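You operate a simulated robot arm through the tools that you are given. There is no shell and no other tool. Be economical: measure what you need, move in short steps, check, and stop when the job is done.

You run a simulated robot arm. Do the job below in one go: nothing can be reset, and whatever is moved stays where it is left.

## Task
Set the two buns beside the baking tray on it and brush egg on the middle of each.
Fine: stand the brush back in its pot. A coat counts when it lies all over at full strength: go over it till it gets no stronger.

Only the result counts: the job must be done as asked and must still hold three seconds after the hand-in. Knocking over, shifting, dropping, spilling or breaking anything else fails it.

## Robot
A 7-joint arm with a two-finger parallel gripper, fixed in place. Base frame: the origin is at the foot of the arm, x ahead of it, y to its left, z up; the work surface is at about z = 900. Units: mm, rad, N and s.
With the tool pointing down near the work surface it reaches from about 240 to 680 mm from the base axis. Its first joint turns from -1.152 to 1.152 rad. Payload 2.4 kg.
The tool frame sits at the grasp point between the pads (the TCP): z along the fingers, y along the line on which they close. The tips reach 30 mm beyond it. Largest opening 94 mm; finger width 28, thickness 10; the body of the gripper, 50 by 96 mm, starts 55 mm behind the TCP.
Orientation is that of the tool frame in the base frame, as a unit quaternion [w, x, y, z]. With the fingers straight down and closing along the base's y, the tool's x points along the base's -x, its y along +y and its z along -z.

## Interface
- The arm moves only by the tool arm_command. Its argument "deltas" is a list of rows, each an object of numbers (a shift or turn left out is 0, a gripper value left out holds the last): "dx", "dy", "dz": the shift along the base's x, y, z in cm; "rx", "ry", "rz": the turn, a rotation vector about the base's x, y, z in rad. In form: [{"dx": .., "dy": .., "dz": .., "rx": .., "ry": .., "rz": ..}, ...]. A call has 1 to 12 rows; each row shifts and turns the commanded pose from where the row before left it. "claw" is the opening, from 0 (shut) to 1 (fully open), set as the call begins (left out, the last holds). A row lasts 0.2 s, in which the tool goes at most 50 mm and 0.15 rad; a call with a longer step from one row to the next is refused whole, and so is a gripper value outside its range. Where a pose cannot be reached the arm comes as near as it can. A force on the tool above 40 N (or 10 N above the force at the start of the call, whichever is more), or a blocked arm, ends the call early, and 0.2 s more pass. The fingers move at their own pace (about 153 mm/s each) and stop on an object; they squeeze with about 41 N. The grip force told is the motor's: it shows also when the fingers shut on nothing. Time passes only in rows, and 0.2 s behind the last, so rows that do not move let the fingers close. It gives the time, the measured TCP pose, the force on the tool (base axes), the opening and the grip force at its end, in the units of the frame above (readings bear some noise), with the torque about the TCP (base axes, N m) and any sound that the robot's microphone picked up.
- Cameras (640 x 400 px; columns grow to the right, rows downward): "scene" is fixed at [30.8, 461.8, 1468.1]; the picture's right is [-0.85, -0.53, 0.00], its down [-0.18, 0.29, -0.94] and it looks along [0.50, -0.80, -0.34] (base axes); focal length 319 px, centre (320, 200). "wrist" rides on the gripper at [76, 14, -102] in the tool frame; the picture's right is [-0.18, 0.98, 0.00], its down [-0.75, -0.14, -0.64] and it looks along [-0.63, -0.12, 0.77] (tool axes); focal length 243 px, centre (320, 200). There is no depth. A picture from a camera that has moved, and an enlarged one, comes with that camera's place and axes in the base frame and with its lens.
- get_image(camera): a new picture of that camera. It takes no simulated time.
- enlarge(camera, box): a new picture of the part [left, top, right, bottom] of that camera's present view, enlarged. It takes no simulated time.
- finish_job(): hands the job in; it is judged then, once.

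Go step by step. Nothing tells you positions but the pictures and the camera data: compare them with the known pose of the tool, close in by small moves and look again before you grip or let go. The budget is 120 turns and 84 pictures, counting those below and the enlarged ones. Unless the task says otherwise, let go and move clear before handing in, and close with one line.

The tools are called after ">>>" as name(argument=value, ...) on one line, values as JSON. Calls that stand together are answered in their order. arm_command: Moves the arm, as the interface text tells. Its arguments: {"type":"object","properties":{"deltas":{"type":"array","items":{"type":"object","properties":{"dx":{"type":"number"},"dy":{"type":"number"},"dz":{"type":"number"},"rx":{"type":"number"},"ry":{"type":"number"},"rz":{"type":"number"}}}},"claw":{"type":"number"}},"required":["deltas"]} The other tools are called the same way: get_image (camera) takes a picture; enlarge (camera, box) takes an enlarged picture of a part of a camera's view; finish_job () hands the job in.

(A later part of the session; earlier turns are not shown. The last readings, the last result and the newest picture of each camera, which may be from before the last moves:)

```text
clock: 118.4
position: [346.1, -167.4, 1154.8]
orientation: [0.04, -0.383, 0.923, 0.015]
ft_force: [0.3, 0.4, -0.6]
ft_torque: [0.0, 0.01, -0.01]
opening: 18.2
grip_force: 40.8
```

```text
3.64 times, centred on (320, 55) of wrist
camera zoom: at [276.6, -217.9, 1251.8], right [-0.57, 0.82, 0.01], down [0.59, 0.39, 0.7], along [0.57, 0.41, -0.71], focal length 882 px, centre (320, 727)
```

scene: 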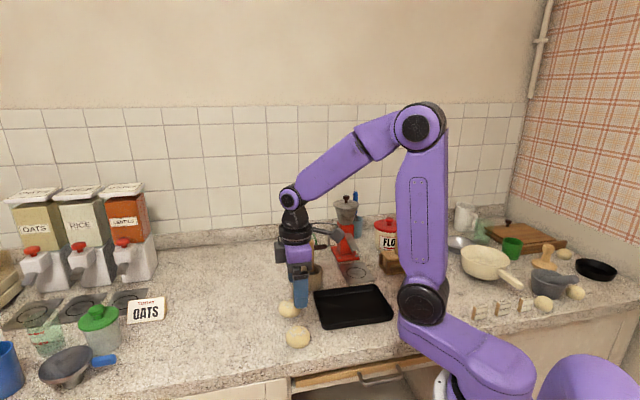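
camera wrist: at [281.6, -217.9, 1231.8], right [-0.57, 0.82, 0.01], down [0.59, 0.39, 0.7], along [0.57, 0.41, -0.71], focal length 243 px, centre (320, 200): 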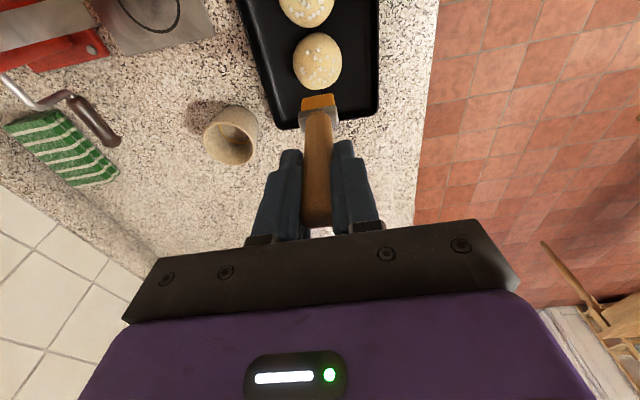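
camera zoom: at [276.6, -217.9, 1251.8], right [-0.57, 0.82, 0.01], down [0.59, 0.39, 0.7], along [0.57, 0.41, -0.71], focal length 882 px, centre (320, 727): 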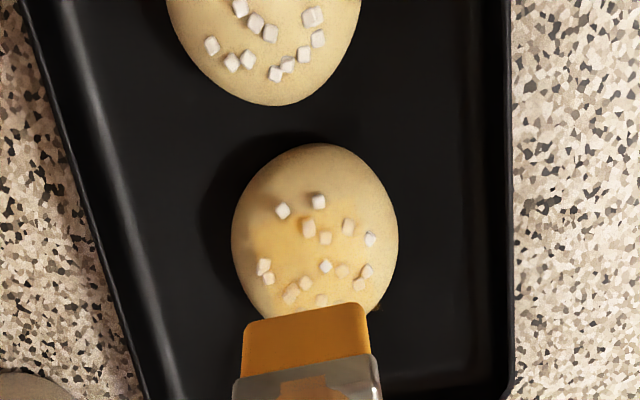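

The coat is clearly stronger and bun A has moved off bun B, but the brush tip has slipped back to about 10 mm off the TCP. The coat looks weaker on the front (+v) side, so I'll retilt to bring the tip under the TCP and work the front lane.

>>> arm_command(deltas=[{"rx": 0.059, "ry": -0.061}, {"dx": 0.07, "dy": 1.06, "dz": -3}, {"dz": -4}, {"dz": -2.9}, {}, {}, {}])

>>> arm_command(deltas=[{"dz": -0.1}, {"dz": -0.05}, {}, {}])

>>> enlarge(camera="scene", box=[324, 268, 376, 318])

```text
clock: 120.0
position: [346.0, -157.7, 1055.2]
orientation: [0.079, -0.382, 0.92, 0.031]
ft_force: [-0.1, 0.7, -0.8]
ft_torque: [0.01, 0.02, 0.01]
opening: 17.9
grip_force: 41.1
```

```text
clock: 121.0
position: [346.3, -158.5, 1053.7]
orientation: [0.079, -0.381, 0.921, 0.031]
ft_force: [-0.8, -1.3, -0.2]
ft_torque: [0.02, 0.03, -0.03]
opening: 18.4
grip_force: 41.3
```

```text
8.00 times, centred on (350, 293) of scene
camera zoom: at [30.8, 461.8, 1468.1], right [-0.85, -0.53, 0.0], down [-0.18, 0.29, -0.94], along [0.5, -0.8, -0.34], focal length 2552 px, centre (80, -544)
```

zoom: 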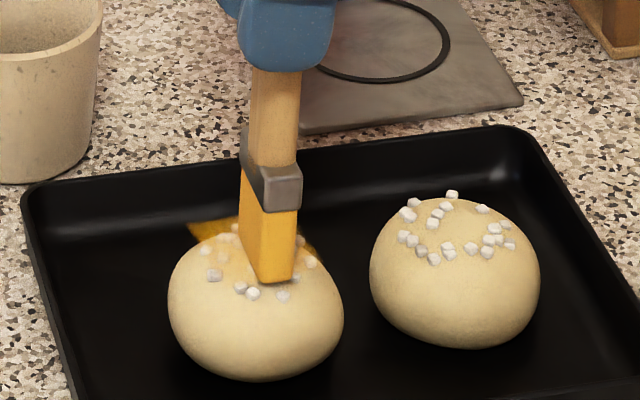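

Brush is vertical now and the tip matches the TCP. Pressing lightly on this front lane and stroking both ways.

>>> arm_command(deltas=[{"dz": -0.1}, {"dz": -0.05}, {}, {}])

>>> arm_command(deltas=[{"dx": 0.25, "dy": 0.25, "dz": -0.02}, {"dx": 0.25, "dy": 0.25, "dz": -0.03}, {"dx": 0.25, "dy": 0.25, "dz": -0.05}, {"dx": -0.25, "dy": -0.25, "dz": 0.05}, {"dx": -0.25, "dy": -0.25, "dz": 0.03}, {"dx": -0.25, "dy": -0.25, "dz": 0.02}, {"dx": -0.25, "dy": -0.25, "dz": -0.04}, {"dx": -0.25, "dy": -0.25, "dz": -0.06}, {"dx": 0.25, "dy": 0.25, "dz": 0.06}, {"dx": 0.25, "dy": 0.25, "dz": 0.04}, {}])

```text
clock: 122.0
position: [347.5, -157.9, 1052.7]
orientation: [0.079, -0.382, 0.92, 0.031]
ft_force: [-0.6, -0.7, 12.1]
ft_torque: [-0.09, 0.02, 0.0]
opening: 18.1
grip_force: 41.2
```

```text
clock: 124.4
position: [346.7, -158.7, 1051.0]
orientation: [0.079, -0.382, 0.92, 0.033]
ft_force: [-1.8, -1.9, 6.7]
ft_torque: [-0.25, 0.18, -0.04]
opening: 18.2
grip_force: 40.8
```

Good sustained contact. Repeating on an outer front lane, the centre, and the back lanes.

>>> arm_command(deltas=[{"dx": -0.2, "dy": 0.2, "dz": -0.05}, {"dx": 0.25, "dy": 0.25, "dz": -0.02}, {"dx": 0.25, "dy": 0.25, "dz": -0.03}, {"dx": 0.25, "dy": 0.25, "dz": -0.05}, {"dx": -0.25, "dy": -0.25, "dz": 0.05}, {"dx": -0.25, "dy": -0.25, "dz": 0.03}, {"dx": -0.25, "dy": -0.25, "dz": 0.02}, {"dx": -0.25, "dy": -0.25, "dz": -0.04}, {"dx": -0.25, "dy": -0.25, "dz": -0.06}, {"dx": 0.25, "dy": 0.25, "dz": 0.06}, {"dx": 0.25, "dy": 0.25, "dz": 0.04}])

>>> arm_command(deltas=[{"dx": 0.55, "dy": -0.55, "dz": 0.05}, {"dx": 0.25, "dy": 0.25, "dz": -0.02}, {"dx": 0.25, "dy": 0.25, "dz": -0.03}, {"dx": 0.25, "dy": 0.25, "dz": -0.05}, {"dx": -0.25, "dy": -0.25, "dz": 0.05}, {"dx": -0.25, "dy": -0.25, "dz": 0.03}, {"dx": -0.25, "dy": -0.25, "dz": 0.02}, {"dx": -0.25, "dy": -0.25, "dz": -0.04}, {"dx": -0.25, "dy": -0.25, "dz": -0.06}, {"dx": 0.25, "dy": 0.25, "dz": 0.06}, {"dx": 0.25, "dy": 0.25, "dz": 0.04}])

>>> arm_command(deltas=[{"dx": 0.4, "dy": -0.4}, {"dx": 0.25, "dy": 0.25, "dz": -0.02}, {"dx": 0.25, "dy": 0.25, "dz": -0.03}, {"dx": 0.25, "dy": 0.25, "dz": -0.05}, {"dx": -0.25, "dy": -0.25, "dz": 0.05}, {"dx": -0.25, "dy": -0.25, "dz": 0.03}, {"dx": -0.25, "dy": -0.25, "dz": 0.02}, {"dx": -0.25, "dy": -0.25, "dz": -0.04}, {"dx": -0.25, "dy": -0.25, "dz": -0.06}, {"dx": 0.25, "dy": 0.25, "dz": 0.06}, {"dx": 0.25, "dy": 0.25, "dz": 0.04}])

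>>> arm_command(deltas=[{"dz": 2}, {"dx": -0.4, "dy": 0.4, "dz": 4}, {"dx": 2, "dy": 2, "dz": 4}, {"dx": 2, "dy": 2}, {}])

>>> enlarge(camera="scene", box=[328, 278, 376, 320])

>>> enlarge(camera="wrist", box=[270, 0, 370, 110])

```text
clock: 126.8
position: [345.2, -156.1, 1050.0]
orientation: [0.079, -0.382, 0.92, 0.032]
ft_force: [-2.5, -1.9, 8.1]
ft_torque: [-0.39, 0.23, -0.08]
opening: 18.2
grip_force: 40.7
```

```text
clock: 129.2
position: [350.1, -161.3, 1050.4]
orientation: [0.079, -0.381, 0.921, 0.03]
ft_force: [-0.1, 0.7, -0.8]
ft_torque: [0.0, 0.0, -0.01]
opening: 18.4
grip_force: 41.2
```

```text
clock: 131.6
position: [354.2, -166.0, 1051.5]
orientation: [0.078, -0.382, 0.92, 0.031]
ft_force: [0.8, -0.1, -0.5]
ft_torque: [0.0, 0.02, 0.0]
opening: 18.2
grip_force: 40.8
```

```text
clock: 132.8
position: [391.3, -123.5, 1151.7]
orientation: [0.078, -0.382, 0.92, 0.031]
ft_force: [0.5, 0.1, -0.1]
ft_torque: [0.01, 0.01, -0.01]
opening: 18.1
grip_force: 41.3
```

```text
9.52 times, centred on (352, 299) of scene
camera zoom: at [30.8, 461.8, 1468.1], right [-0.85, -0.53, 0.0], down [-0.18, 0.29, -0.94], along [0.5, -0.8, -0.34], focal length 3038 px, centre (15, -743)
```

zoom: 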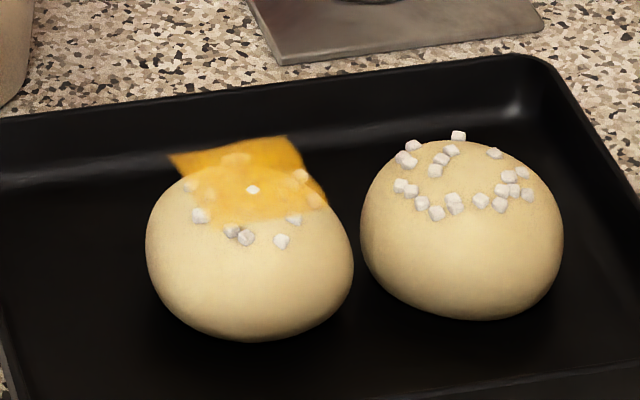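

```text
3.64 times, centred on (320, 55) of wrist
camera zoom: at [316.1, -179.0, 1242.5], right [-0.57, 0.82, 0.03], down [0.55, 0.35, 0.76], along [0.62, 0.45, -0.65], focal length 882 px, centre (320, 727)
```

zoom: 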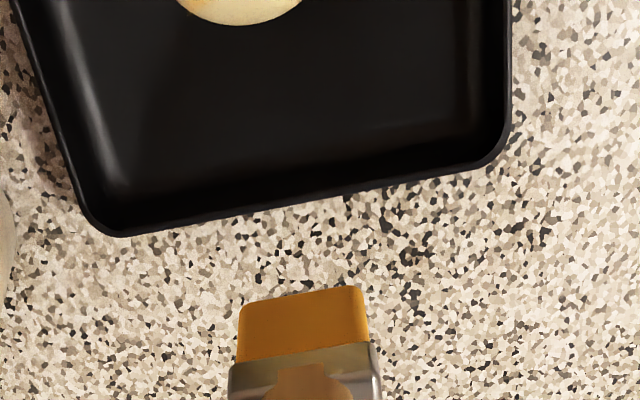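

Now there's a clear yellow square coat over the middle. Bun A sits at about (349,-170); one more full pass over all lanes, then compare.

>>> arm_command(deltas=[{"dx": -2.32, "dy": -2.12}, {"dx": -2.31, "dy": -2.12}, {"dz": -4}, {"dz": -4}, {"dz": -1.7}, {}, {}, {}])

>>> arm_command(deltas=[{"dz": -0.1}, {"dz": -0.05}, {}, {}])

```text
clock: 134.6
position: [344.7, -163.3, 1055.3]
orientation: [0.079, -0.382, 0.92, 0.031]
ft_force: [-0.1, -0.7, 0.6]
ft_torque: [0.01, -0.01, -0.02]
opening: 17.9
grip_force: 41.1
```

```text
clock: 135.6
position: [343.5, -163.9, 1052.6]
orientation: [0.079, -0.382, 0.92, 0.03]
ft_force: [0.4, -0.2, -0.2]
ft_torque: [0.03, 0.02, -0.03]
opening: 18.5
grip_force: 41.4
```

>>> arm_command(deltas=[{"dx": 0.1, "dy": -0.2, "dz": -0.1}, {"dz": -0.05}, {}, {}])

>>> arm_command(deltas=[{"dz": -0.1}, {}, {}])

```text
clock: 136.6
position: [345.0, -166.3, 1052.6]
orientation: [0.079, -0.382, 0.92, 0.031]
ft_force: [0.6, 0.1, -0.4]
ft_torque: [0.02, -0.02, 0.0]
opening: 18.2
grip_force: 40.6
```

```text
clock: 137.4
position: [346.2, -165.9, 1050.4]
orientation: [0.079, -0.382, 0.92, 0.031]
ft_force: [-0.3, -0.6, 5.7]
ft_torque: [-0.05, -0.02, 0.0]
opening: 18.0
grip_force: 41.0
```

Contact at about 6 N in the front lane. Full pass over front, centre and back lanes.

>>> arm_command(deltas=[{"dx": 0.25, "dy": 0.25, "dz": -0.02}, {"dx": 0.25, "dy": 0.25, "dz": -0.03}, {"dx": 0.25, "dy": 0.25, "dz": -0.06}, {"dx": -0.25, "dy": -0.25, "dz": 0.06}, {"dx": -0.25, "dy": -0.25, "dz": 0.03}, {"dx": -0.25, "dy": -0.25, "dz": 0.02}, {"dx": -0.25, "dy": -0.25, "dz": -0.02}, {"dx": -0.25, "dy": -0.25, "dz": -0.03}, {"dx": -0.25, "dy": -0.25, "dz": -0.06}, {"dx": 0.25, "dy": 0.25, "dz": 0.06}, {"dx": 0.25, "dy": 0.25, "dz": 0.03}, {"dx": 0.25, "dy": 0.25, "dz": 0.02}])

>>> arm_command(deltas=[{"dx": 0.4, "dy": -0.4}, {"dx": 0.37, "dy": 0.37, "dz": -0.04}, {"dx": 0.37, "dy": 0.37, "dz": -0.07}, {"dx": -0.37, "dy": -0.37, "dz": 0.07}, {"dx": -0.37, "dy": -0.37, "dz": 0.04}, {"dx": -0.37, "dy": -0.37, "dz": -0.04}, {"dx": -0.37, "dy": -0.37, "dz": -0.07}, {"dx": 0.37, "dy": 0.37, "dz": 0.07}, {"dx": 0.37, "dy": 0.37, "dz": 0.04}, {}])

>>> arm_command(deltas=[{"dx": 0.4, "dy": -0.4}, {"dx": 0.37, "dy": 0.37, "dz": -0.04}, {"dx": 0.37, "dy": 0.37, "dz": -0.07}, {"dx": -0.37, "dy": -0.37, "dz": 0.07}, {"dx": -0.37, "dy": -0.37, "dz": 0.04}, {"dx": -0.37, "dy": -0.37, "dz": -0.04}, {"dx": -0.37, "dy": -0.37, "dz": -0.07}, {"dx": 0.37, "dy": 0.37, "dz": 0.07}, {"dx": 0.37, "dy": 0.37, "dz": 0.04}, {}])

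>>> arm_command(deltas=[{"dz": 2}, {"dx": -0.4, "dy": 0.4, "dz": 4}, {"dz": 4}, {}])

>>> enlarge(camera="scene", box=[328, 278, 376, 320])

```text
clock: 140.0
position: [345.6, -166.1, 1049.1]
orientation: [0.079, -0.383, 0.92, 0.032]
ft_force: [-2.3, -2.9, 11.7]
ft_torque: [-0.37, 0.16, -0.07]
opening: 18.4
grip_force: 40.5
```

```text
clock: 142.2
position: [348.1, -171.9, 1049.0]
orientation: [0.078, -0.383, 0.92, 0.03]
ft_force: [0.0, -0.2, -0.9]
ft_torque: [-0.02, 0.0, -0.01]
opening: 18.2
grip_force: 41.3
```

```text
clock: 144.4
position: [354.2, -174.8, 1049.8]
orientation: [0.08, -0.382, 0.92, 0.03]
ft_force: [-0.3, -0.3, -1.1]
ft_torque: [0.03, 0.01, 0.0]
opening: 18.0
grip_force: 41.1
```

```text
clock: 145.4
position: [352.0, -170.9, 1152.1]
orientation: [0.079, -0.382, 0.92, 0.031]
ft_force: [0.7, 0.6, -0.2]
ft_torque: [-0.01, -0.01, -0.01]
opening: 18.1
grip_force: 41.3
```

```text
9.52 times, centred on (352, 299) of scene
camera zoom: at [30.8, 461.8, 1468.1], right [-0.85, -0.53, 0.0], down [-0.18, 0.29, -0.94], along [0.5, -0.8, -0.34], focal length 3038 px, centre (15, -743)
```

zoom: 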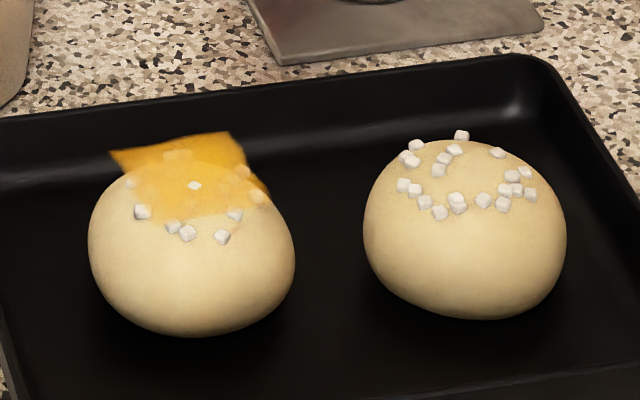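

Coat on A looks nearly saturated. The bun shifted to about (363,-163), so the centre and back lanes missed; I'll repeat those lanes there with felt contact.

>>> arm_command(deltas=[{"dx": 1.5, "dy": 0.45}, {"dz": -4}, {"dz": -4}, {"dz": -2.0}, {}, {}, {}])

>>> arm_command(deltas=[{"dz": -0.1}, {}, {}])

>>> arm_command(deltas=[{"dz": -0.08}, {}, {}])

>>> enlarge(camera="scene", box=[324, 268, 376, 318])

```text
clock: 147.0
position: [364.7, -167.4, 1049.8]
orientation: [0.08, -0.382, 0.92, 0.03]
ft_force: [0.6, 0.5, 9.6]
ft_torque: [0.07, 0.02, -0.02]
opening: 18.3
grip_force: 40.2
```

```text
clock: 147.8
position: [365.3, -167.4, 1049.2]
orientation: [0.08, -0.382, 0.92, 0.03]
ft_force: [-0.9, -0.9, 26.5]
ft_torque: [0.02, 0.14, -0.03]
opening: 18.3
grip_force: 41.1
```

```text
clock: 148.6
position: [365.8, -168.0, 1049.8]
orientation: [0.081, -0.382, 0.92, 0.03]
ft_force: [-2.2, -1.7, 37.8]
ft_torque: [-0.03, 0.16, 0.01]
opening: 18.0
grip_force: 41.2
```

```text
8.00 times, centred on (350, 293) of scene
camera zoom: at [30.3, 462.0, 1468.1], right [-0.85, -0.53, 0.0], down [-0.18, 0.29, -0.94], along [0.5, -0.8, -0.34], focal length 2552 px, centre (80, -544)
```

zoom: 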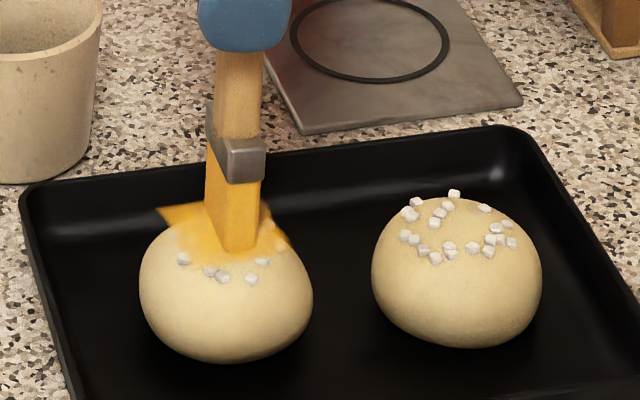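

Pressing a bit hard; easing off and stroking back, centre and front lanes with smaller steps.

>>> arm_command(deltas=[{"dz": 0.18}, {"dx": 0.3, "dy": 0.3, "dz": -0.02}, {"dx": 0.3, "dy": 0.3, "dz": -0.05}, {"dx": 0.2, "dy": 0.2, "dz": -0.05}, {"dx": -0.2, "dy": -0.2, "dz": 0.05}, {"dx": -0.3, "dy": -0.3, "dz": 0.05}, {"dx": -0.3, "dy": -0.3, "dz": 0.02}, {"dx": -0.3, "dy": -0.3, "dz": -0.02}, {"dx": -0.3, "dy": -0.3, "dz": -0.05}, {"dx": 0.3, "dy": 0.3, "dz": 0.05}, {"dx": 0.3, "dy": 0.3, "dz": 0.02}])

>>> arm_command(deltas=[{"dx": -0.35, "dy": 0.35}, {"dx": 0.3, "dy": 0.3, "dz": -0.02}, {"dx": 0.3, "dy": 0.3, "dz": -0.05}, {"dx": 0.2, "dy": 0.2, "dz": -0.05}, {"dx": -0.2, "dy": -0.2, "dz": 0.05}, {"dx": -0.3, "dy": -0.3, "dz": 0.05}, {"dx": -0.3, "dy": -0.3, "dz": 0.02}, {"dx": -0.3, "dy": -0.3, "dz": -0.02}, {"dx": -0.3, "dy": -0.3, "dz": -0.05}, {"dx": 0.3, "dy": 0.3, "dz": 0.05}, {"dx": 0.3, "dy": 0.3, "dz": 0.02}])

>>> arm_command(deltas=[{"dz": 2}, {"dz": 4}, {"dz": 4}, {}])

>>> enlarge(camera="scene", box=[324, 278, 376, 320])

```text
clock: 151.0
position: [364.8, -166.0, 1051.4]
orientation: [0.079, -0.382, 0.92, 0.031]
ft_force: [0.2, -0.5, -1.5]
ft_torque: [0.0, -0.02, -0.01]
opening: 18.1
grip_force: 41.4
```

```text
clock: 153.4
position: [360.5, -162.9, 1052.9]
orientation: [0.08, -0.383, 0.92, 0.031]
ft_force: [0.5, 0.1, -0.4]
ft_torque: [0.01, 0.03, 0.02]
opening: 17.8
grip_force: 41.3
```

```text
clock: 154.4
position: [362.7, -162.6, 1151.8]
orientation: [0.079, -0.382, 0.92, 0.031]
ft_force: [-0.2, 0.1, -0.8]
ft_torque: [-0.02, -0.02, 0.02]
opening: 18.1
grip_force: 41.2
```

```text
9.52 times, centred on (350, 299) of scene
camera zoom: at [30.8, 461.8, 1468.1], right [-0.85, -0.53, 0.0], down [-0.18, 0.29, -0.94], along [0.5, -0.8, -0.34], focal length 3038 px, centre (34, -743)
```

zoom: 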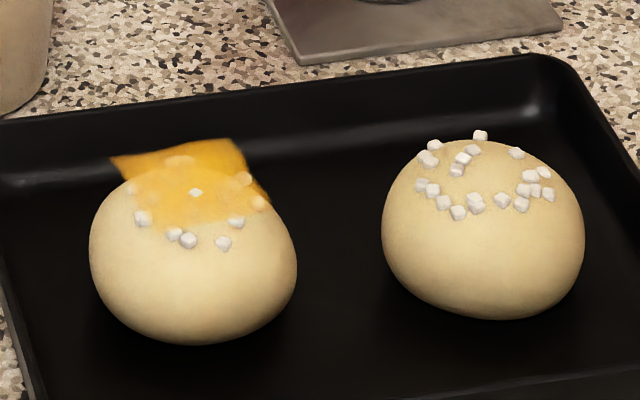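

Bun A's coat looks solid and no longer gains. Now bun B, centred at about (302,-210): same method, starting with the front lane.

>>> arm_command(deltas=[{"dx": -3.13, "dy": -2.08}, {"dx": -3.13, "dy": -2.08}, {"dz": -4}, {"dz": -4}, {"dz": -1.8}, {}, {}, {}])

>>> arm_command(deltas=[{"dz": -0.1}, {}, {}])

>>> arm_command(deltas=[{"dz": -0.1}, {}, {}])

```text
clock: 156.2
position: [299.5, -207.0, 1051.7]
orientation: [0.08, -0.382, 0.92, 0.031]
ft_force: [0.5, -1.1, 1.1]
ft_torque: [0.01, 0.02, 0.01]
opening: 18.3
grip_force: 40.8
```

```text
clock: 157.0
position: [299.4, -205.7, 1052.1]
orientation: [0.079, -0.383, 0.92, 0.031]
ft_force: [-0.1, 0.7, -0.4]
ft_torque: [0.01, 0.01, -0.02]
opening: 18.0
grip_force: 40.9
```

```text
clock: 157.8
position: [299.3, -204.8, 1051.2]
orientation: [0.079, -0.382, 0.92, 0.031]
ft_force: [-0.2, -0.3, -0.5]
ft_torque: [-0.03, -0.02, 0.0]
opening: 18.2
grip_force: 40.8
```

>>> arm_command(deltas=[{"dz": -0.1}, {}, {}])

>>> arm_command(deltas=[{"dz": -0.08}, {}, {}])

```text
clock: 158.6
position: [299.9, -205.0, 1049.2]
orientation: [0.079, -0.382, 0.92, 0.032]
ft_force: [0.5, -1.0, 2.1]
ft_torque: [-0.09, -0.02, 0.02]
opening: 18.2
grip_force: 41.1
```

```text
clock: 159.4
position: [299.8, -203.9, 1049.0]
orientation: [0.081, -0.382, 0.92, 0.03]
ft_force: [-0.4, 0.0, 14.4]
ft_torque: [-0.16, -0.03, 0.01]
opening: 17.9
grip_force: 40.8
```

Contact (14 N). Stroking the front lane, then centre, then back.

>>> arm_command(deltas=[{"dx": 0.25, "dy": 0.25, "dz": -0.01}, {"dx": 0.25, "dy": 0.25, "dz": -0.03}, {"dx": 0.2, "dy": 0.2, "dz": -0.05}, {"dx": -0.2, "dy": -0.2, "dz": 0.05}, {"dx": -0.25, "dy": -0.25, "dz": 0.03}, {"dx": -0.25, "dy": -0.25, "dz": 0.01}, {"dx": -0.25, "dy": -0.25, "dz": -0.01}, {"dx": -0.25, "dy": -0.25, "dz": -0.03}, {"dx": -0.2, "dy": -0.2, "dz": -0.05}, {"dx": 0.2, "dy": 0.2, "dz": 0.05}, {"dx": 0.25, "dy": 0.25, "dz": 0.03}, {"dx": 0.25, "dy": 0.25, "dz": 0.01}])

>>> arm_command(deltas=[{"dx": 0.4, "dy": -0.4, "dz": 0.04}, {"dx": 0.25, "dy": 0.25, "dz": -0.01}, {"dx": 0.25, "dy": 0.25, "dz": -0.03}, {"dx": 0.2, "dy": 0.2, "dz": -0.05}, {"dx": -0.2, "dy": -0.2, "dz": 0.05}, {"dx": -0.25, "dy": -0.25, "dz": 0.03}, {"dx": -0.25, "dy": -0.25, "dz": 0.01}, {"dx": -0.25, "dy": -0.25, "dz": -0.01}, {"dx": -0.25, "dy": -0.25, "dz": -0.03}, {"dx": 0.25, "dy": 0.25, "dz": 0.03}, {"dx": 0.25, "dy": 0.25, "dz": 0.01}])

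>>> arm_command(deltas=[{"dx": 0.4, "dy": -0.4, "dz": -0.03}, {"dx": 0.25, "dy": 0.25, "dz": -0.01}, {"dx": 0.25, "dy": 0.25, "dz": -0.03}, {"dx": 0.2, "dy": 0.2, "dz": -0.05}, {"dx": -0.2, "dy": -0.2, "dz": 0.05}, {"dx": -0.25, "dy": -0.25, "dz": 0.03}, {"dx": -0.25, "dy": -0.25, "dz": 0.01}, {"dx": -0.25, "dy": -0.25, "dz": -0.01}, {"dx": -0.25, "dy": -0.25, "dz": -0.03}, {"dx": 0.25, "dy": 0.25, "dz": 0.03}, {"dx": 0.25, "dy": 0.25, "dz": 0.01}])

>>> arm_command(deltas=[{"dz": 2}, {"dz": 4}, {"dx": -0.4, "dy": 0.4, "dz": 4}, {}])

>>> enlarge(camera="scene", box=[324, 275, 384, 320])

```text
clock: 162.0
position: [297.3, -202.4, 1050.0]
orientation: [0.079, -0.382, 0.92, 0.032]
ft_force: [-3.0, -3.4, 7.1]
ft_torque: [-0.31, 0.23, -0.03]
opening: 17.9
grip_force: 40.4
```

```text
clock: 164.4
position: [302.7, -208.7, 1049.7]
orientation: [0.079, -0.382, 0.92, 0.031]
ft_force: [0.3, -0.1, 0.0]
ft_torque: [0.01, 0.0, -0.02]
opening: 18.2
grip_force: 41.1
```

```text
clock: 166.8
position: [306.5, -210.1, 1048.6]
orientation: [0.079, -0.382, 0.92, 0.031]
ft_force: [-1.1, 0.0, 0.4]
ft_torque: [-0.03, -0.04, -0.03]
opening: 18.2
grip_force: 40.4
```

```text
clock: 167.8
position: [301.8, -206.5, 1147.8]
orientation: [0.078, -0.382, 0.92, 0.031]
ft_force: [-0.6, -0.6, -0.8]
ft_torque: [0.04, 0.0, -0.01]
opening: 18.2
grip_force: 41.0
```

```text
8.89 times, centred on (354, 298) of scene
camera zoom: at [30.8, 461.8, 1468.1], right [-0.85, -0.53, 0.0], down [-0.18, 0.29, -0.94], along [0.5, -0.8, -0.34], focal length 2836 px, centre (18, -667)
```

zoom: 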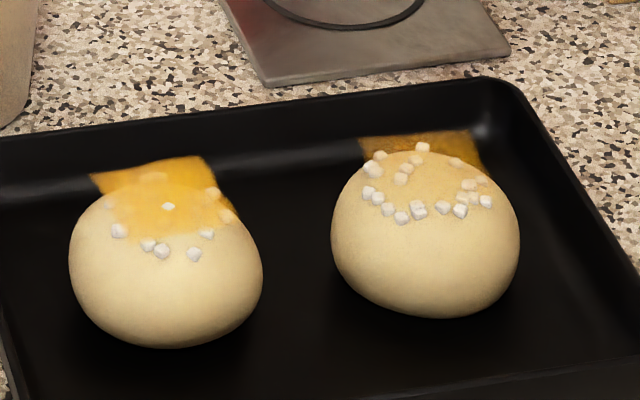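

Bun B has a partial coat and sits at about (307,-213). Next pass: feel contact at its centre, then strokes.

>>> arm_command(deltas=[{"dx": 0.62, "dy": -0.45, "dz": -3}, {"dz": -4}, {"dz": -2.6}, {}, {}, {}])

>>> arm_command(deltas=[{"dz": -0.1}, {}, {}])

>>> arm_command(deltas=[{"dz": -0.08}, {}, {}])

```text
clock: 169.2
position: [309.2, -211.5, 1054.5]
orientation: [0.079, -0.382, 0.92, 0.032]
ft_force: [-0.2, -0.7, 0.0]
ft_torque: [-0.01, 0.01, -0.01]
opening: 17.9
grip_force: 40.9
```

```text
clock: 170.0
position: [309.6, -210.8, 1052.1]
orientation: [0.079, -0.382, 0.92, 0.031]
ft_force: [0.2, 0.3, 0.0]
ft_torque: [0.02, 0.02, -0.02]
opening: 18.1
grip_force: 40.8
```

```text
clock: 170.8
position: [309.4, -212.1, 1051.3]
orientation: [0.079, -0.382, 0.92, 0.031]
ft_force: [-0.3, 0.8, 0.3]
ft_torque: [0.03, 0.0, 0.04]
opening: 18.4
grip_force: 41.1
```

>>> arm_command(deltas=[{"dz": -0.1}, {}, {}])

>>> arm_command(deltas=[{"dz": -0.08}, {}, {}])

```text
clock: 171.6
position: [309.6, -211.1, 1050.6]
orientation: [0.079, -0.382, 0.92, 0.031]
ft_force: [-0.2, 0.1, -0.6]
ft_torque: [0.03, 0.0, -0.02]
opening: 17.9
grip_force: 41.0
```

```text
clock: 172.4
position: [309.0, -211.2, 1049.5]
orientation: [0.079, -0.382, 0.92, 0.031]
ft_force: [0.0, 0.0, 0.4]
ft_torque: [0.0, 0.02, 0.01]
opening: 18.2
grip_force: 41.4
```

Just touching. Lowering 0.8 mm and stroking centre, back and front lanes.

>>> arm_command(deltas=[{"dz": -0.08}, {"dx": 0.25, "dy": 0.25, "dz": -0.01}, {"dx": 0.25, "dy": 0.25, "dz": -0.03}, {"dx": 0.2, "dy": 0.2, "dz": -0.05}, {"dx": -0.2, "dy": -0.2, "dz": 0.05}, {"dx": -0.25, "dy": -0.25, "dz": 0.03}, {"dx": -0.25, "dy": -0.25, "dz": 0.01}, {"dx": -0.25, "dy": -0.25, "dz": -0.01}, {"dx": -0.25, "dy": -0.25, "dz": -0.03}, {"dx": 0.25, "dy": 0.25, "dz": 0.03}, {"dx": 0.25, "dy": 0.25, "dz": 0.01}])

>>> arm_command(deltas=[{"dx": 0.4, "dy": -0.4, "dz": -0.05}, {"dx": 0.25, "dy": 0.25, "dz": -0.01}, {"dx": 0.25, "dy": 0.25, "dz": -0.03}, {"dx": 0.2, "dy": 0.2, "dz": -0.05}, {"dx": -0.2, "dy": -0.2, "dz": 0.05}, {"dx": -0.25, "dy": -0.25, "dz": 0.03}, {"dx": -0.25, "dy": -0.25, "dz": 0.01}, {"dx": -0.25, "dy": -0.25, "dz": -0.01}, {"dx": -0.25, "dy": -0.25, "dz": -0.03}, {"dx": 0.25, "dy": 0.25, "dz": 0.03}, {"dx": 0.25, "dy": 0.25, "dz": 0.01}])

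>>> arm_command(deltas=[{"dx": -0.4, "dy": 0.4}, {"dx": -0.4, "dy": 0.4}, {"dx": 0.25, "dy": 0.25, "dz": -0.01}, {"dx": 0.25, "dy": 0.25, "dz": -0.03}, {"dx": 0.2, "dy": 0.2, "dz": -0.05}, {"dx": -0.2, "dy": -0.2, "dz": 0.05}, {"dx": -0.25, "dy": -0.25, "dz": 0.03}, {"dx": -0.25, "dy": -0.25, "dz": 0.01}, {"dx": -0.25, "dy": -0.25, "dz": -0.01}, {"dx": -0.25, "dy": -0.25, "dz": -0.03}, {"dx": 0.25, "dy": 0.25, "dz": 0.03}, {"dx": 0.25, "dy": 0.25, "dz": 0.01}])

>>> arm_command(deltas=[{"dx": 0.3, "dy": -0.3}, {"dx": 0.25, "dy": 0.25, "dz": -0.01}, {"dx": 0.25, "dy": 0.25, "dz": -0.03}, {"dx": 0.2, "dy": 0.2, "dz": -0.05}, {"dx": -0.2, "dy": -0.2, "dz": 0.05}, {"dx": -0.25, "dy": -0.25, "dz": 0.03}, {"dx": -0.25, "dy": -0.25, "dz": 0.01}, {"dx": -0.25, "dy": -0.25, "dz": -0.01}, {"dx": -0.25, "dy": -0.25, "dz": -0.03}, {"dx": 0.25, "dy": 0.25, "dz": 0.03}, {"dx": 0.25, "dy": 0.25, "dz": 0.01}])

>>> enlarge(camera="scene", box=[324, 275, 384, 320])

```text
clock: 174.8
position: [309.6, -212.1, 1048.2]
orientation: [0.079, -0.382, 0.92, 0.031]
ft_force: [-1.7, 0.2, -0.2]
ft_torque: [-0.01, -0.01, 0.02]
opening: 18.2
grip_force: 41.1
```

```text
clock: 177.2
position: [312.3, -216.1, 1047.7]
orientation: [0.079, -0.382, 0.92, 0.03]
ft_force: [0.3, -0.6, -1.1]
ft_torque: [-0.02, 0.01, 0.01]
opening: 17.8
grip_force: 41.2
```

```text
clock: 179.8
position: [304.9, -208.2, 1047.6]
orientation: [0.079, -0.381, 0.921, 0.031]
ft_force: [0.2, -1.0, -1.0]
ft_torque: [-0.01, 0.01, -0.01]
opening: 18.0
grip_force: 40.4
```

```text
clock: 182.2
position: [308.5, -211.7, 1047.5]
orientation: [0.079, -0.381, 0.921, 0.032]
ft_force: [-0.1, -0.4, -0.7]
ft_torque: [-0.01, 0.02, -0.02]
opening: 18.1
grip_force: 41.0
```

```text
8.89 times, centred on (354, 298) of scene
camera zoom: at [30.8, 461.8, 1468.1], right [-0.85, -0.53, 0.0], down [-0.18, 0.29, -0.94], along [0.5, -0.8, -0.34], focal length 2836 px, centre (18, -667)
```

zoom: 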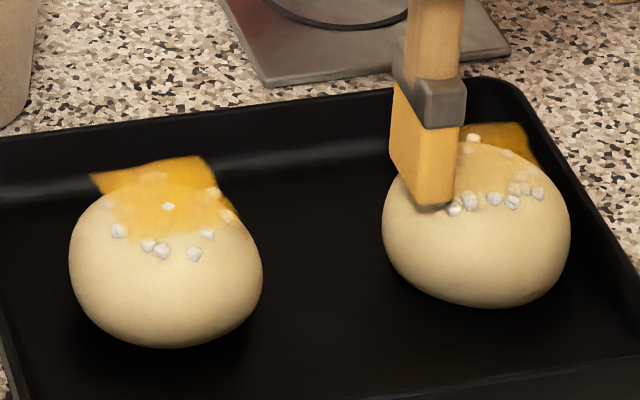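

Bun B slid against the tray's end (about (295,-225)), which will now hold it still. The bristles look paler, so I'll reload the brush in the pot first.

>>> arm_command(deltas=[{"dz": 4}, {"dz": 4}, {"dz": 3}, {"dx": 4.41, "dy": -0.08}, {"dx": 4.41, "dy": -0.08}, {"dx": 4.41, "dy": -0.08}, {"dx": 4.41, "dy": -0.08}, {}, {}, {}])

>>> get_image(camera="wrist")

```text
clock: 184.4
position: [484.7, -212.4, 1158.6]
orientation: [0.079, -0.382, 0.92, 0.03]
ft_force: [0.1, -0.7, -0.4]
ft_torque: [0.01, -0.01, 0.01]
opening: 18.1
grip_force: 41.0
```

```text
5 pictures are left
camera wrist: at [409.0, -268.9, 1248.8], right [-0.57, 0.82, 0.03], down [0.55, 0.35, 0.76], along [0.62, 0.45, -0.65], focal length 243 px, centre (320, 200)
```

wrist: 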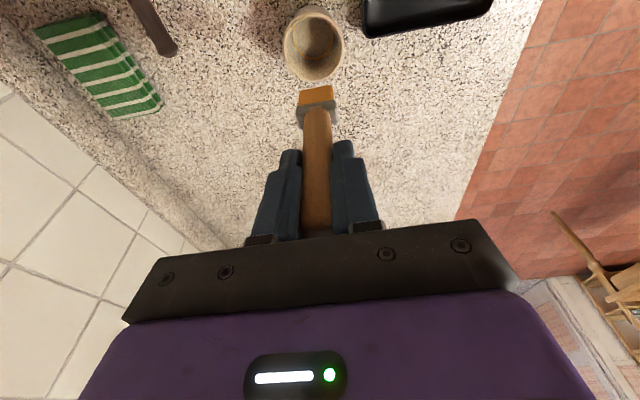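

Brush is over the pot. Lowering inside, then feeling for the floor.

>>> arm_command(deltas=[{"dx": -0.1, "dy": -0.2, "dz": -4}, {"dz": -4}, {"dz": -3.5}, {"dz": -1.4}, {}, {}, {}])

>>> arm_command(deltas=[{"dz": -0.15}, {"dz": -0.15}, {}, {}])

>>> arm_command(deltas=[{"dz": -0.1}, {"dz": -0.1}, {}, {}])

```text
clock: 186.0
position: [482.8, -215.8, 1029.8]
orientation: [0.079, -0.382, 0.92, 0.031]
ft_force: [-0.6, 0.0, -0.5]
ft_torque: [0.04, -0.01, -0.02]
opening: 18.3
grip_force: 41.0
```

```text
clock: 187.0
position: [481.8, -216.0, 1026.6]
orientation: [0.079, -0.382, 0.92, 0.03]
ft_force: [0.2, 0.7, -0.2]
ft_torque: [0.01, -0.02, 0.03]
opening: 18.3
grip_force: 41.1
```

```text
clock: 188.0
position: [483.5, -217.0, 1024.8]
orientation: [0.079, -0.382, 0.92, 0.032]
ft_force: [0.8, -0.8, -0.4]
ft_torque: [0.03, 0.01, 0.0]
opening: 18.1
grip_force: 41.3
```

>>> arm_command(deltas=[{"dz": -0.1}, {"dz": -0.08}, {}, {}])

>>> arm_command(deltas=[{"dz": -0.1}, {}, {}])

```text
clock: 189.0
position: [483.3, -216.7, 1022.4]
orientation: [0.08, -0.383, 0.92, 0.03]
ft_force: [-1.7, 0.6, 11.7]
ft_torque: [0.05, 0.25, 0.03]
opening: 18.0
grip_force: 40.9
```

```text
clock: 189.8
position: [482.1, -217.9, 1022.1]
orientation: [0.08, -0.382, 0.92, 0.03]
ft_force: [-1.8, -0.5, 26.2]
ft_torque: [0.07, 0.34, 0.01]
opening: 18.0
grip_force: 40.8
```

Pressed on the floor (26 N), so it should be loaded. Back over bun B at (295,-225), front lane.

>>> arm_command(deltas=[{"dz": 3}, {"dz": 4}, {"dz": 4}, {"dz": 2}, {"dx": -4.75, "dy": -0.1}, {"dx": -4.75, "dy": -0.1}, {"dx": -4.75, "dy": -0.1}, {"dx": -4.75, "dy": -0.1}, {}, {}])

>>> arm_command(deltas=[{"dz": -4}, {"dz": -4}, {"dz": -2.0}, {}, {}, {}])

>>> arm_command(deltas=[{"dz": -0.1}, {"dz": -0.05}, {}, {}])

>>> arm_command(deltas=[{"dz": -0.1}, {}, {}])

```text
clock: 192.0
position: [294.7, -220.8, 1153.6]
orientation: [0.079, -0.382, 0.92, 0.031]
ft_force: [0.6, 1.0, -0.2]
ft_torque: [-0.02, 0.02, 0.02]
opening: 17.9
grip_force: 41.0
```

```text
clock: 193.4
position: [293.8, -222.4, 1051.4]
orientation: [0.079, -0.382, 0.92, 0.032]
ft_force: [-0.3, -0.8, -1.0]
ft_torque: [0.02, 0.0, -0.02]
opening: 18.1
grip_force: 41.4
```

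```text
clock: 194.4
position: [293.3, -220.9, 1048.8]
orientation: [0.079, -0.382, 0.92, 0.032]
ft_force: [0.4, 0.6, -0.5]
ft_torque: [0.02, 0.01, -0.01]
opening: 18.0
grip_force: 41.4
```

```text
clock: 195.2
position: [293.1, -221.1, 1048.7]
orientation: [0.078, -0.382, 0.92, 0.031]
ft_force: [-0.3, -0.3, -0.2]
ft_torque: [-0.02, -0.01, -0.03]
opening: 17.9
grip_force: 41.0
```

>>> arm_command(deltas=[{"dz": -0.1}, {"dz": -0.05}, {}, {}])

>>> arm_command(deltas=[{"dz": -0.1}, {}, {}])

```text
clock: 196.2
position: [293.9, -222.2, 1046.4]
orientation: [0.078, -0.382, 0.921, 0.03]
ft_force: [-0.8, 0.1, 19.4]
ft_torque: [-0.13, 0.05, -0.02]
opening: 17.9
grip_force: 41.2
```

```text
clock: 197.0
position: [293.9, -221.5, 1046.8]
orientation: [0.08, -0.382, 0.92, 0.03]
ft_force: [-0.4, -0.2, 38.7]
ft_torque: [-0.26, -0.07, 0.01]
opening: 18.1
grip_force: 40.8
```

Too firm; easing 1.5 mm and stroking lane by lane, wall-ward first.

>>> arm_command(deltas=[{"dz": 0.14}, {"dx": -0.25, "dy": -0.25, "dz": -0.01}, {"dx": -0.25, "dy": -0.25, "dz": -0.04}, {"dx": -0.2, "dy": -0.2, "dz": -0.06}, {"dx": 0.2, "dy": 0.2, "dz": 0.06}, {"dx": 0.25, "dy": 0.25, "dz": 0.04}, {"dx": 0.25, "dy": 0.25, "dz": 0.01}, {"dx": 0.25, "dy": 0.25, "dz": -0.01}, {"dx": 0.25, "dy": 0.25, "dz": -0.04}, {"dx": -0.25, "dy": -0.25, "dz": 0.04}, {"dx": -0.25, "dy": -0.25, "dz": 0.01}])

>>> arm_command(deltas=[{"dx": 0.4, "dy": -0.4}, {"dx": -0.25, "dy": -0.25, "dz": -0.01}, {"dx": -0.25, "dy": -0.25, "dz": -0.04}, {"dx": -0.2, "dy": -0.2, "dz": -0.06}, {"dx": 0.2, "dy": 0.2, "dz": 0.06}, {"dx": 0.25, "dy": 0.25, "dz": 0.04}, {"dx": 0.25, "dy": 0.25, "dz": 0.01}, {"dx": 0.25, "dy": 0.25, "dz": -0.01}, {"dx": 0.25, "dy": 0.25, "dz": -0.04}, {"dx": -0.25, "dy": -0.25, "dz": 0.04}, {"dx": -0.25, "dy": -0.25, "dz": 0.01}])

>>> arm_command(deltas=[{"dx": 0.4, "dy": -0.4, "dz": -0.04}, {"dx": -0.25, "dy": -0.25, "dz": -0.01}, {"dx": -0.25, "dy": -0.25, "dz": -0.04}, {"dx": -0.2, "dy": -0.2, "dz": -0.06}, {"dx": 0.2, "dy": 0.2, "dz": 0.06}, {"dx": 0.25, "dy": 0.25, "dz": 0.04}, {"dx": 0.25, "dy": 0.25, "dz": 0.01}, {"dx": 0.25, "dy": 0.25, "dz": -0.01}, {"dx": 0.25, "dy": 0.25, "dz": -0.04}, {"dx": -0.25, "dy": -0.25, "dz": 0.04}, {"dx": -0.25, "dy": -0.25, "dz": 0.01}])

>>> arm_command(deltas=[{"dx": -0.4, "dy": 0.4}, {"dx": -0.25, "dy": -0.25, "dz": -0.01}, {"dx": -0.25, "dy": -0.25, "dz": -0.04}, {"dx": -0.2, "dy": -0.2, "dz": -0.06}, {"dx": 0.2, "dy": 0.2, "dz": 0.06}, {"dx": 0.25, "dy": 0.25, "dz": 0.04}, {"dx": 0.25, "dy": 0.25, "dz": 0.01}, {"dx": 0.25, "dy": 0.25, "dz": -0.01}, {"dx": 0.25, "dy": 0.25, "dz": -0.04}, {"dx": -0.25, "dy": -0.25, "dz": 0.04}, {"dx": -0.25, "dy": -0.25, "dz": 0.01}])

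>>> arm_command(deltas=[{"dz": 2}, {"dz": 4}, {"dz": 4}, {}])

>>> enlarge(camera="scene", box=[324, 275, 384, 320])

```text
clock: 199.4
position: [292.4, -219.3, 1047.1]
orientation: [0.079, -0.382, 0.92, 0.031]
ft_force: [-0.7, 0.4, -0.6]
ft_torque: [0.01, 0.03, -0.02]
opening: 18.0
grip_force: 41.0
```

```text
clock: 201.8
position: [297.6, -223.3, 1048.7]
orientation: [0.078, -0.382, 0.92, 0.03]
ft_force: [-0.5, -0.2, 0.1]
ft_torque: [-0.01, -0.04, 0.0]
opening: 18.1
grip_force: 41.3
```

```text
clock: 204.2
position: [301.4, -228.2, 1046.6]
orientation: [0.079, -0.382, 0.92, 0.031]
ft_force: [-0.3, 0.6, -0.2]
ft_torque: [-0.01, 0.0, -0.01]
opening: 18.1
grip_force: 40.6
```

```text
clock: 206.6
position: [296.7, -224.8, 1046.9]
orientation: [0.079, -0.381, 0.921, 0.03]
ft_force: [0.3, 0.2, -0.4]
ft_torque: [0.02, 0.01, -0.01]
opening: 18.0
grip_force: 41.1
```

```text
clock: 207.6
position: [297.7, -224.4, 1147.2]
orientation: [0.079, -0.382, 0.92, 0.031]
ft_force: [-0.2, 0.3, -1.2]
ft_torque: [0.02, -0.03, 0.04]
opening: 18.0
grip_force: 40.8
```

```text
8.89 times, centred on (354, 298) of scene
camera zoom: at [30.8, 461.8, 1468.1], right [-0.85, -0.53, 0.0], down [-0.18, 0.29, -0.94], along [0.5, -0.8, -0.34], focal length 2836 px, centre (18, -667)
```

zoom: 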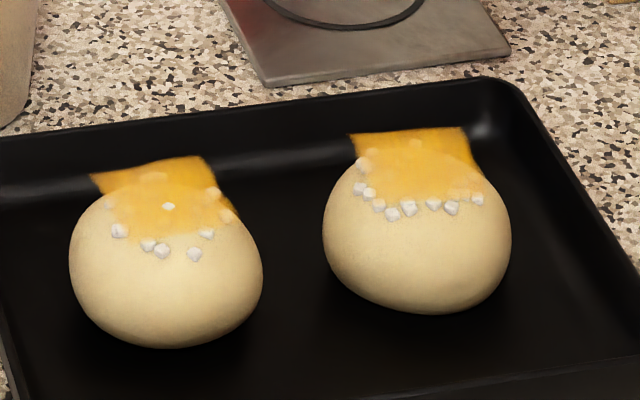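

Bun B now has a strong, even coat like A. I'll give B a final set of vertical dabs over the area (no sliding), starting by feeling its apex at about (309,-213).

>>> arm_command(deltas=[{"dx": 1.15, "dy": 1.15, "dz": -3}, {"dz": -4}, {"dz": -2.9}, {}, {}, {}])

>>> arm_command(deltas=[{"dz": -0.1}, {}, {}])

>>> arm_command(deltas=[{"dz": -0.1}, {}, {}])

```text
clock: 209.0
position: [307.9, -212.9, 1048.1]
orientation: [0.079, -0.382, 0.92, 0.032]
ft_force: [0.1, 0.5, -1.4]
ft_torque: [-0.02, 0.0, 0.01]
opening: 18.1
grip_force: 41.0
```

```text
clock: 209.8
position: [308.9, -212.5, 1047.3]
orientation: [0.079, -0.381, 0.921, 0.03]
ft_force: [0.4, -0.7, 3.3]
ft_torque: [-0.03, -0.01, -0.04]
opening: 18.2
grip_force: 40.8
```

```text
clock: 210.6
position: [307.3, -214.1, 1047.7]
orientation: [0.08, -0.382, 0.92, 0.029]
ft_force: [-1.8, 0.6, 22.1]
ft_torque: [0.09, 0.07, -0.02]
opening: 18.0
grip_force: 40.8
```

Contact found. Dabbing along the centre line, then the side lanes.

>>> arm_command(deltas=[{"dz": 0.5}, {"dx": 0.45, "dy": 0.45}, {"dz": -0.5}, {}, {"dz": 0.5}, {"dx": 0.35, "dy": 0.35}, {"dz": -0.5}, {"dz": -0.13}, {}, {"dz": 0.63}])

>>> arm_command(deltas=[{"dx": -1.25, "dy": -1.25}, {"dz": -0.5}, {}, {"dz": 0.5}, {"dx": -0.35, "dy": -0.35}, {"dz": -0.5}, {"dz": -0.13}, {}, {"dz": 0.63}])

>>> arm_command(deltas=[{"dx": -0.2, "dy": 0.5}, {"dz": -0.5}, {"dz": -0.1}, {}, {"dz": 0.6}, {"dx": 0.65, "dy": 0.65}, {"dz": -0.52}, {}, {"dz": 0.52}, {"dx": 0.65, "dy": 0.65}, {"dz": -0.6}, {}])

>>> arm_command(deltas=[{"dz": 0.6}, {"dx": 0.7, "dy": -0.7}, {"dz": -0.6}, {}, {"dz": 0.6}, {"dx": -0.65, "dy": -0.65}, {"dz": -0.52}, {}, {"dz": 0.52}, {"dx": -0.65, "dy": -0.65}, {"dz": -0.6}, {}])

>>> arm_command(deltas=[{"dz": 2}, {"dz": 4}, {"dz": 4}, {}])

```text
clock: 212.8
position: [314.9, -204.1, 1050.2]
orientation: [0.079, -0.382, 0.92, 0.031]
ft_force: [0.9, -0.4, -0.4]
ft_torque: [-0.01, 0.0, 0.0]
opening: 17.9
grip_force: 41.4
```

```text
clock: 214.8
position: [300.0, -220.5, 1051.9]
orientation: [0.079, -0.382, 0.92, 0.031]
ft_force: [0.0, -0.8, -1.1]
ft_torque: [-0.03, -0.01, -0.02]
opening: 18.1
grip_force: 40.3
```

```text
clock: 217.4
position: [312.5, -202.0, 1047.0]
orientation: [0.079, -0.382, 0.92, 0.031]
ft_force: [1.8, 1.3, 3.0]
ft_torque: [0.04, -0.12, 0.0]
opening: 18.3
grip_force: 40.9
```

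```text
clock: 220.0
position: [307.2, -223.6, 1046.9]
orientation: [0.08, -0.382, 0.92, 0.03]
ft_force: [-3.6, 1.3, 23.9]
ft_torque: [0.28, 0.29, 0.08]
opening: 18.0
grip_force: 41.2
```

```text
clock: 221.0
position: [306.6, -224.1, 1143.2]
orientation: [0.079, -0.382, 0.92, 0.031]
ft_force: [0.7, 0.1, 0.1]
ft_torque: [0.03, 0.0, -0.01]
opening: 18.2
grip_force: 41.2
```

Now the same final dabs on bun A, centred at about (367,-160).

>>> arm_command(deltas=[{"dx": 3.07, "dy": 3.25}, {"dx": 3.07, "dy": 3.25}, {"dz": -4}, {"dz": -4}, {"dz": -1.3}, {}, {}, {}])

>>> arm_command(deltas=[{"dz": -0.1}, {}, {}])

>>> arm_command(deltas=[{"dz": -0.1}, {}, {}])

```text
clock: 222.8
position: [366.7, -158.5, 1050.5]
orientation: [0.078, -0.382, 0.92, 0.03]
ft_force: [0.5, 0.1, 0.2]
ft_torque: [0.0, 0.0, 0.0]
opening: 18.0
grip_force: 41.1
```

```text
clock: 223.6
position: [366.9, -158.4, 1050.5]
orientation: [0.078, -0.382, 0.92, 0.031]
ft_force: [-1.2, -0.6, -0.8]
ft_torque: [0.0, 0.02, -0.04]
opening: 18.0
grip_force: 41.0
```

```text
clock: 224.4
position: [367.8, -158.2, 1049.4]
orientation: [0.079, -0.382, 0.92, 0.032]
ft_force: [-1.0, 0.2, -0.9]
ft_torque: [0.01, 0.01, -0.01]
opening: 18.3
grip_force: 41.1
```

>>> arm_command(deltas=[{"dz": -0.1}, {}, {}])

>>> arm_command(deltas=[{"dz": -0.1}, {}, {}])

>>> arm_command(deltas=[{"dz": -0.08}, {}, {}])

```text
clock: 225.2
position: [366.5, -158.1, 1048.9]
orientation: [0.079, -0.382, 0.92, 0.032]
ft_force: [-0.8, 0.8, -0.2]
ft_torque: [-0.03, 0.01, -0.01]
opening: 18.0
grip_force: 40.9
```

```text
clock: 226.0
position: [367.5, -158.0, 1048.8]
orientation: [0.078, -0.382, 0.92, 0.03]
ft_force: [-0.5, 0.2, -0.3]
ft_torque: [-0.01, 0.0, -0.04]
opening: 18.1
grip_force: 41.1
```

```text
clock: 226.8
position: [366.9, -159.0, 1046.7]
orientation: [0.08, -0.381, 0.92, 0.03]
ft_force: [-0.7, 0.2, 9.4]
ft_torque: [0.08, 0.06, 0.01]
opening: 18.1
grip_force: 41.0
```

Contact found on A. Dabbing the same pattern.

>>> arm_command(deltas=[{"dz": -0.06}, {}, {"dz": 0.5}, {"dx": 0.45, "dy": 0.45}, {"dz": -0.5}, {}, {"dz": 0.5}, {"dx": 0.35, "dy": 0.35}, {"dz": -0.5}, {"dz": -0.13}, {}, {"dz": 0.63}])

>>> arm_command(deltas=[{"dx": -1.25, "dy": -1.25}, {"dz": -0.5}, {}, {"dz": 0.5}, {"dx": -0.35, "dy": -0.35}, {"dz": -0.5}, {"dz": -0.13}, {}, {"dz": 0.63}])

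>>> arm_command(deltas=[{"dx": -0.2, "dy": 0.5}, {"dz": -0.5}, {"dz": -0.1}, {}, {"dz": 0.6}, {"dx": 0.65, "dy": 0.65}, {"dz": -0.52}, {}, {"dz": 0.52}, {"dx": 0.65, "dy": 0.65}, {"dz": -0.6}, {}])

>>> arm_command(deltas=[{"dz": 0.6}, {"dx": 0.7, "dy": -0.7}, {"dz": -0.6}, {}, {"dz": 0.6}, {"dx": -0.65, "dy": -0.65}, {"dz": -0.52}, {}, {"dz": 0.52}, {"dx": -0.65, "dy": -0.65}, {"dz": -0.6}, {}])

>>> arm_command(deltas=[{"dz": 2}, {"dz": 4}, {"dz": 4}, {}])

>>> enlarge(camera="scene", box=[324, 275, 384, 320])

```text
clock: 229.4
position: [374.2, -150.0, 1051.1]
orientation: [0.078, -0.382, 0.92, 0.032]
ft_force: [0.4, -0.7, 0.5]
ft_torque: [0.0, 0.0, -0.01]
opening: 17.9
grip_force: 40.8
```

```text
clock: 231.4
position: [359.5, -165.9, 1051.0]
orientation: [0.079, -0.382, 0.92, 0.031]
ft_force: [-0.3, -0.6, 0.0]
ft_torque: [0.02, 0.0, -0.03]
opening: 18.2
grip_force: 40.8
```

```text
clock: 234.0
position: [370.9, -146.8, 1045.6]
orientation: [0.081, -0.383, 0.92, 0.03]
ft_force: [1.9, 4.0, 13.0]
ft_torque: [0.27, -0.23, -0.01]
opening: 18.4
grip_force: 41.1
```

```text
clock: 236.6
position: [365.0, -168.1, 1047.3]
orientation: [0.08, -0.382, 0.92, 0.031]
ft_force: [-1.3, -0.1, 7.9]
ft_torque: [0.14, 0.1, -0.01]
opening: 18.2
grip_force: 41.0
```

```text
clock: 237.6
position: [366.8, -170.2, 1145.5]
orientation: [0.078, -0.381, 0.921, 0.031]
ft_force: [0.0, -0.8, -0.2]
ft_torque: [0.01, -0.05, 0.02]
opening: 18.0
grip_force: 40.6
```

```text
8.89 times, centred on (354, 298) of scene
camera zoom: at [30.8, 461.8, 1468.1], right [-0.85, -0.53, 0.0], down [-0.18, 0.29, -0.94], along [0.5, -0.8, -0.34], focal length 2836 px, centre (18, -667)
```

zoom: 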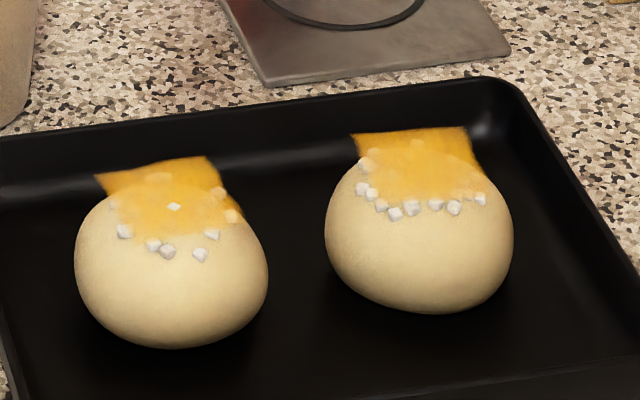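

Both coats look unchanged from before the extra round, so they're saturated, except A's left corner may be slightly weaker. One targeted set of dabs there.

>>> arm_command(deltas=[{"dx": 1.16, "dy": 1.2, "dz": -3}, {"dz": -4}, {"dz": -2.85}, {"dz": -0.25}, {}, {"dz": -0.07}, {}, {"dz": 0.5}, {"dx": 0.3, "dy": 0.2}, {"dz": -0.5}, {"dz": -0.12}, {}])

>>> arm_command(deltas=[{"dz": 0.6}, {"dx": 0.2, "dy": -0.4}, {"dz": -0.6}, {}, {"dz": 0.6}, {"dx": -0.5, "dy": -0.3}, {"dz": -0.5}, {}, {"dx": -0.3, "dy": -0.3}, {}, {"dz": 1}])

>>> arm_command(deltas=[{"dz": 4}, {"dz": 4}, {"dz": 1}, {}])

```text
clock: 240.2
position: [378.4, -155.2, 1043.0]
orientation: [0.079, -0.383, 0.92, 0.032]
ft_force: [0.0, 0.3, -0.4]
ft_torque: [0.0, 0.0, -0.02]
opening: 18.1
grip_force: 40.4
```

```text
clock: 242.6
position: [371.1, -163.9, 1052.9]
orientation: [0.077, -0.382, 0.92, 0.032]
ft_force: [1.1, -0.3, 0.7]
ft_torque: [0.02, -0.01, 0.03]
opening: 18.1
grip_force: 41.2
```

```text
clock: 243.6
position: [372.4, -163.4, 1144.8]
orientation: [0.079, -0.381, 0.921, 0.03]
ft_force: [0.4, -0.5, -0.8]
ft_torque: [-0.01, 0.02, 0.04]
opening: 18.0
grip_force: 41.4
```

Now returning the brush: moving over the pot at (484,-216), where the last dip worked, and lowering to the floor.

>>> arm_command(deltas=[{"dx": 3.72, "dy": -1.75}, {"dx": 3.72, "dy": -1.75}, {"dx": 3.72, "dy": -1.75}, {}, {}, {}])

>>> arm_command(deltas=[{"dz": -4}, {"dz": -4}, {"dz": -2.5}, {"dz": -1.2}, {}, {}, {}])

>>> arm_command(deltas=[{"dz": -0.15}, {"dz": -0.15}, {}, {}])

>>> enlarge(camera="scene", box=[270, 200, 350, 300])

```text
clock: 245.0
position: [484.1, -216.7, 1141.6]
orientation: [0.079, -0.382, 0.92, 0.031]
ft_force: [-0.3, 0.8, -0.4]
ft_torque: [-0.01, 0.02, -0.02]
opening: 18.1
grip_force: 40.6
```

```text
clock: 246.6
position: [486.5, -216.2, 1025.4]
orientation: [0.079, -0.382, 0.92, 0.031]
ft_force: [0.1, -0.3, -0.2]
ft_torque: [0.04, -0.03, -0.01]
opening: 17.9
grip_force: 41.0
```

```text
clock: 247.6
position: [484.3, -216.0, 1023.1]
orientation: [0.078, -0.381, 0.921, 0.031]
ft_force: [-0.5, -0.1, -1.1]
ft_torque: [0.01, 0.0, -0.01]
opening: 18.0
grip_force: 40.8
```

```text
4.00 times, centred on (310, 250) of scene
camera zoom: at [30.8, 461.8, 1468.1], right [-0.85, -0.53, 0.0], down [-0.18, 0.29, -0.94], along [0.5, -0.8, -0.34], focal length 1276 px, centre (360, 0)
```

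zoom: 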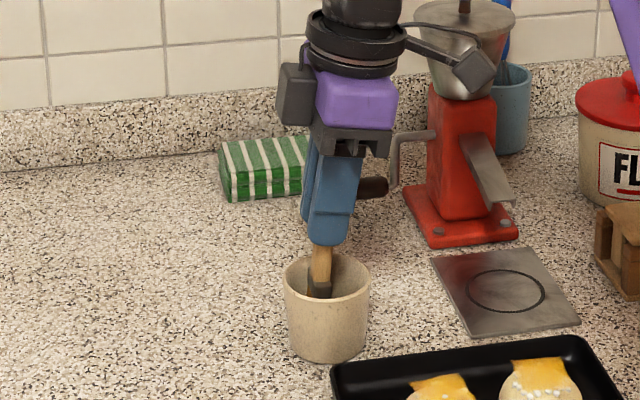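

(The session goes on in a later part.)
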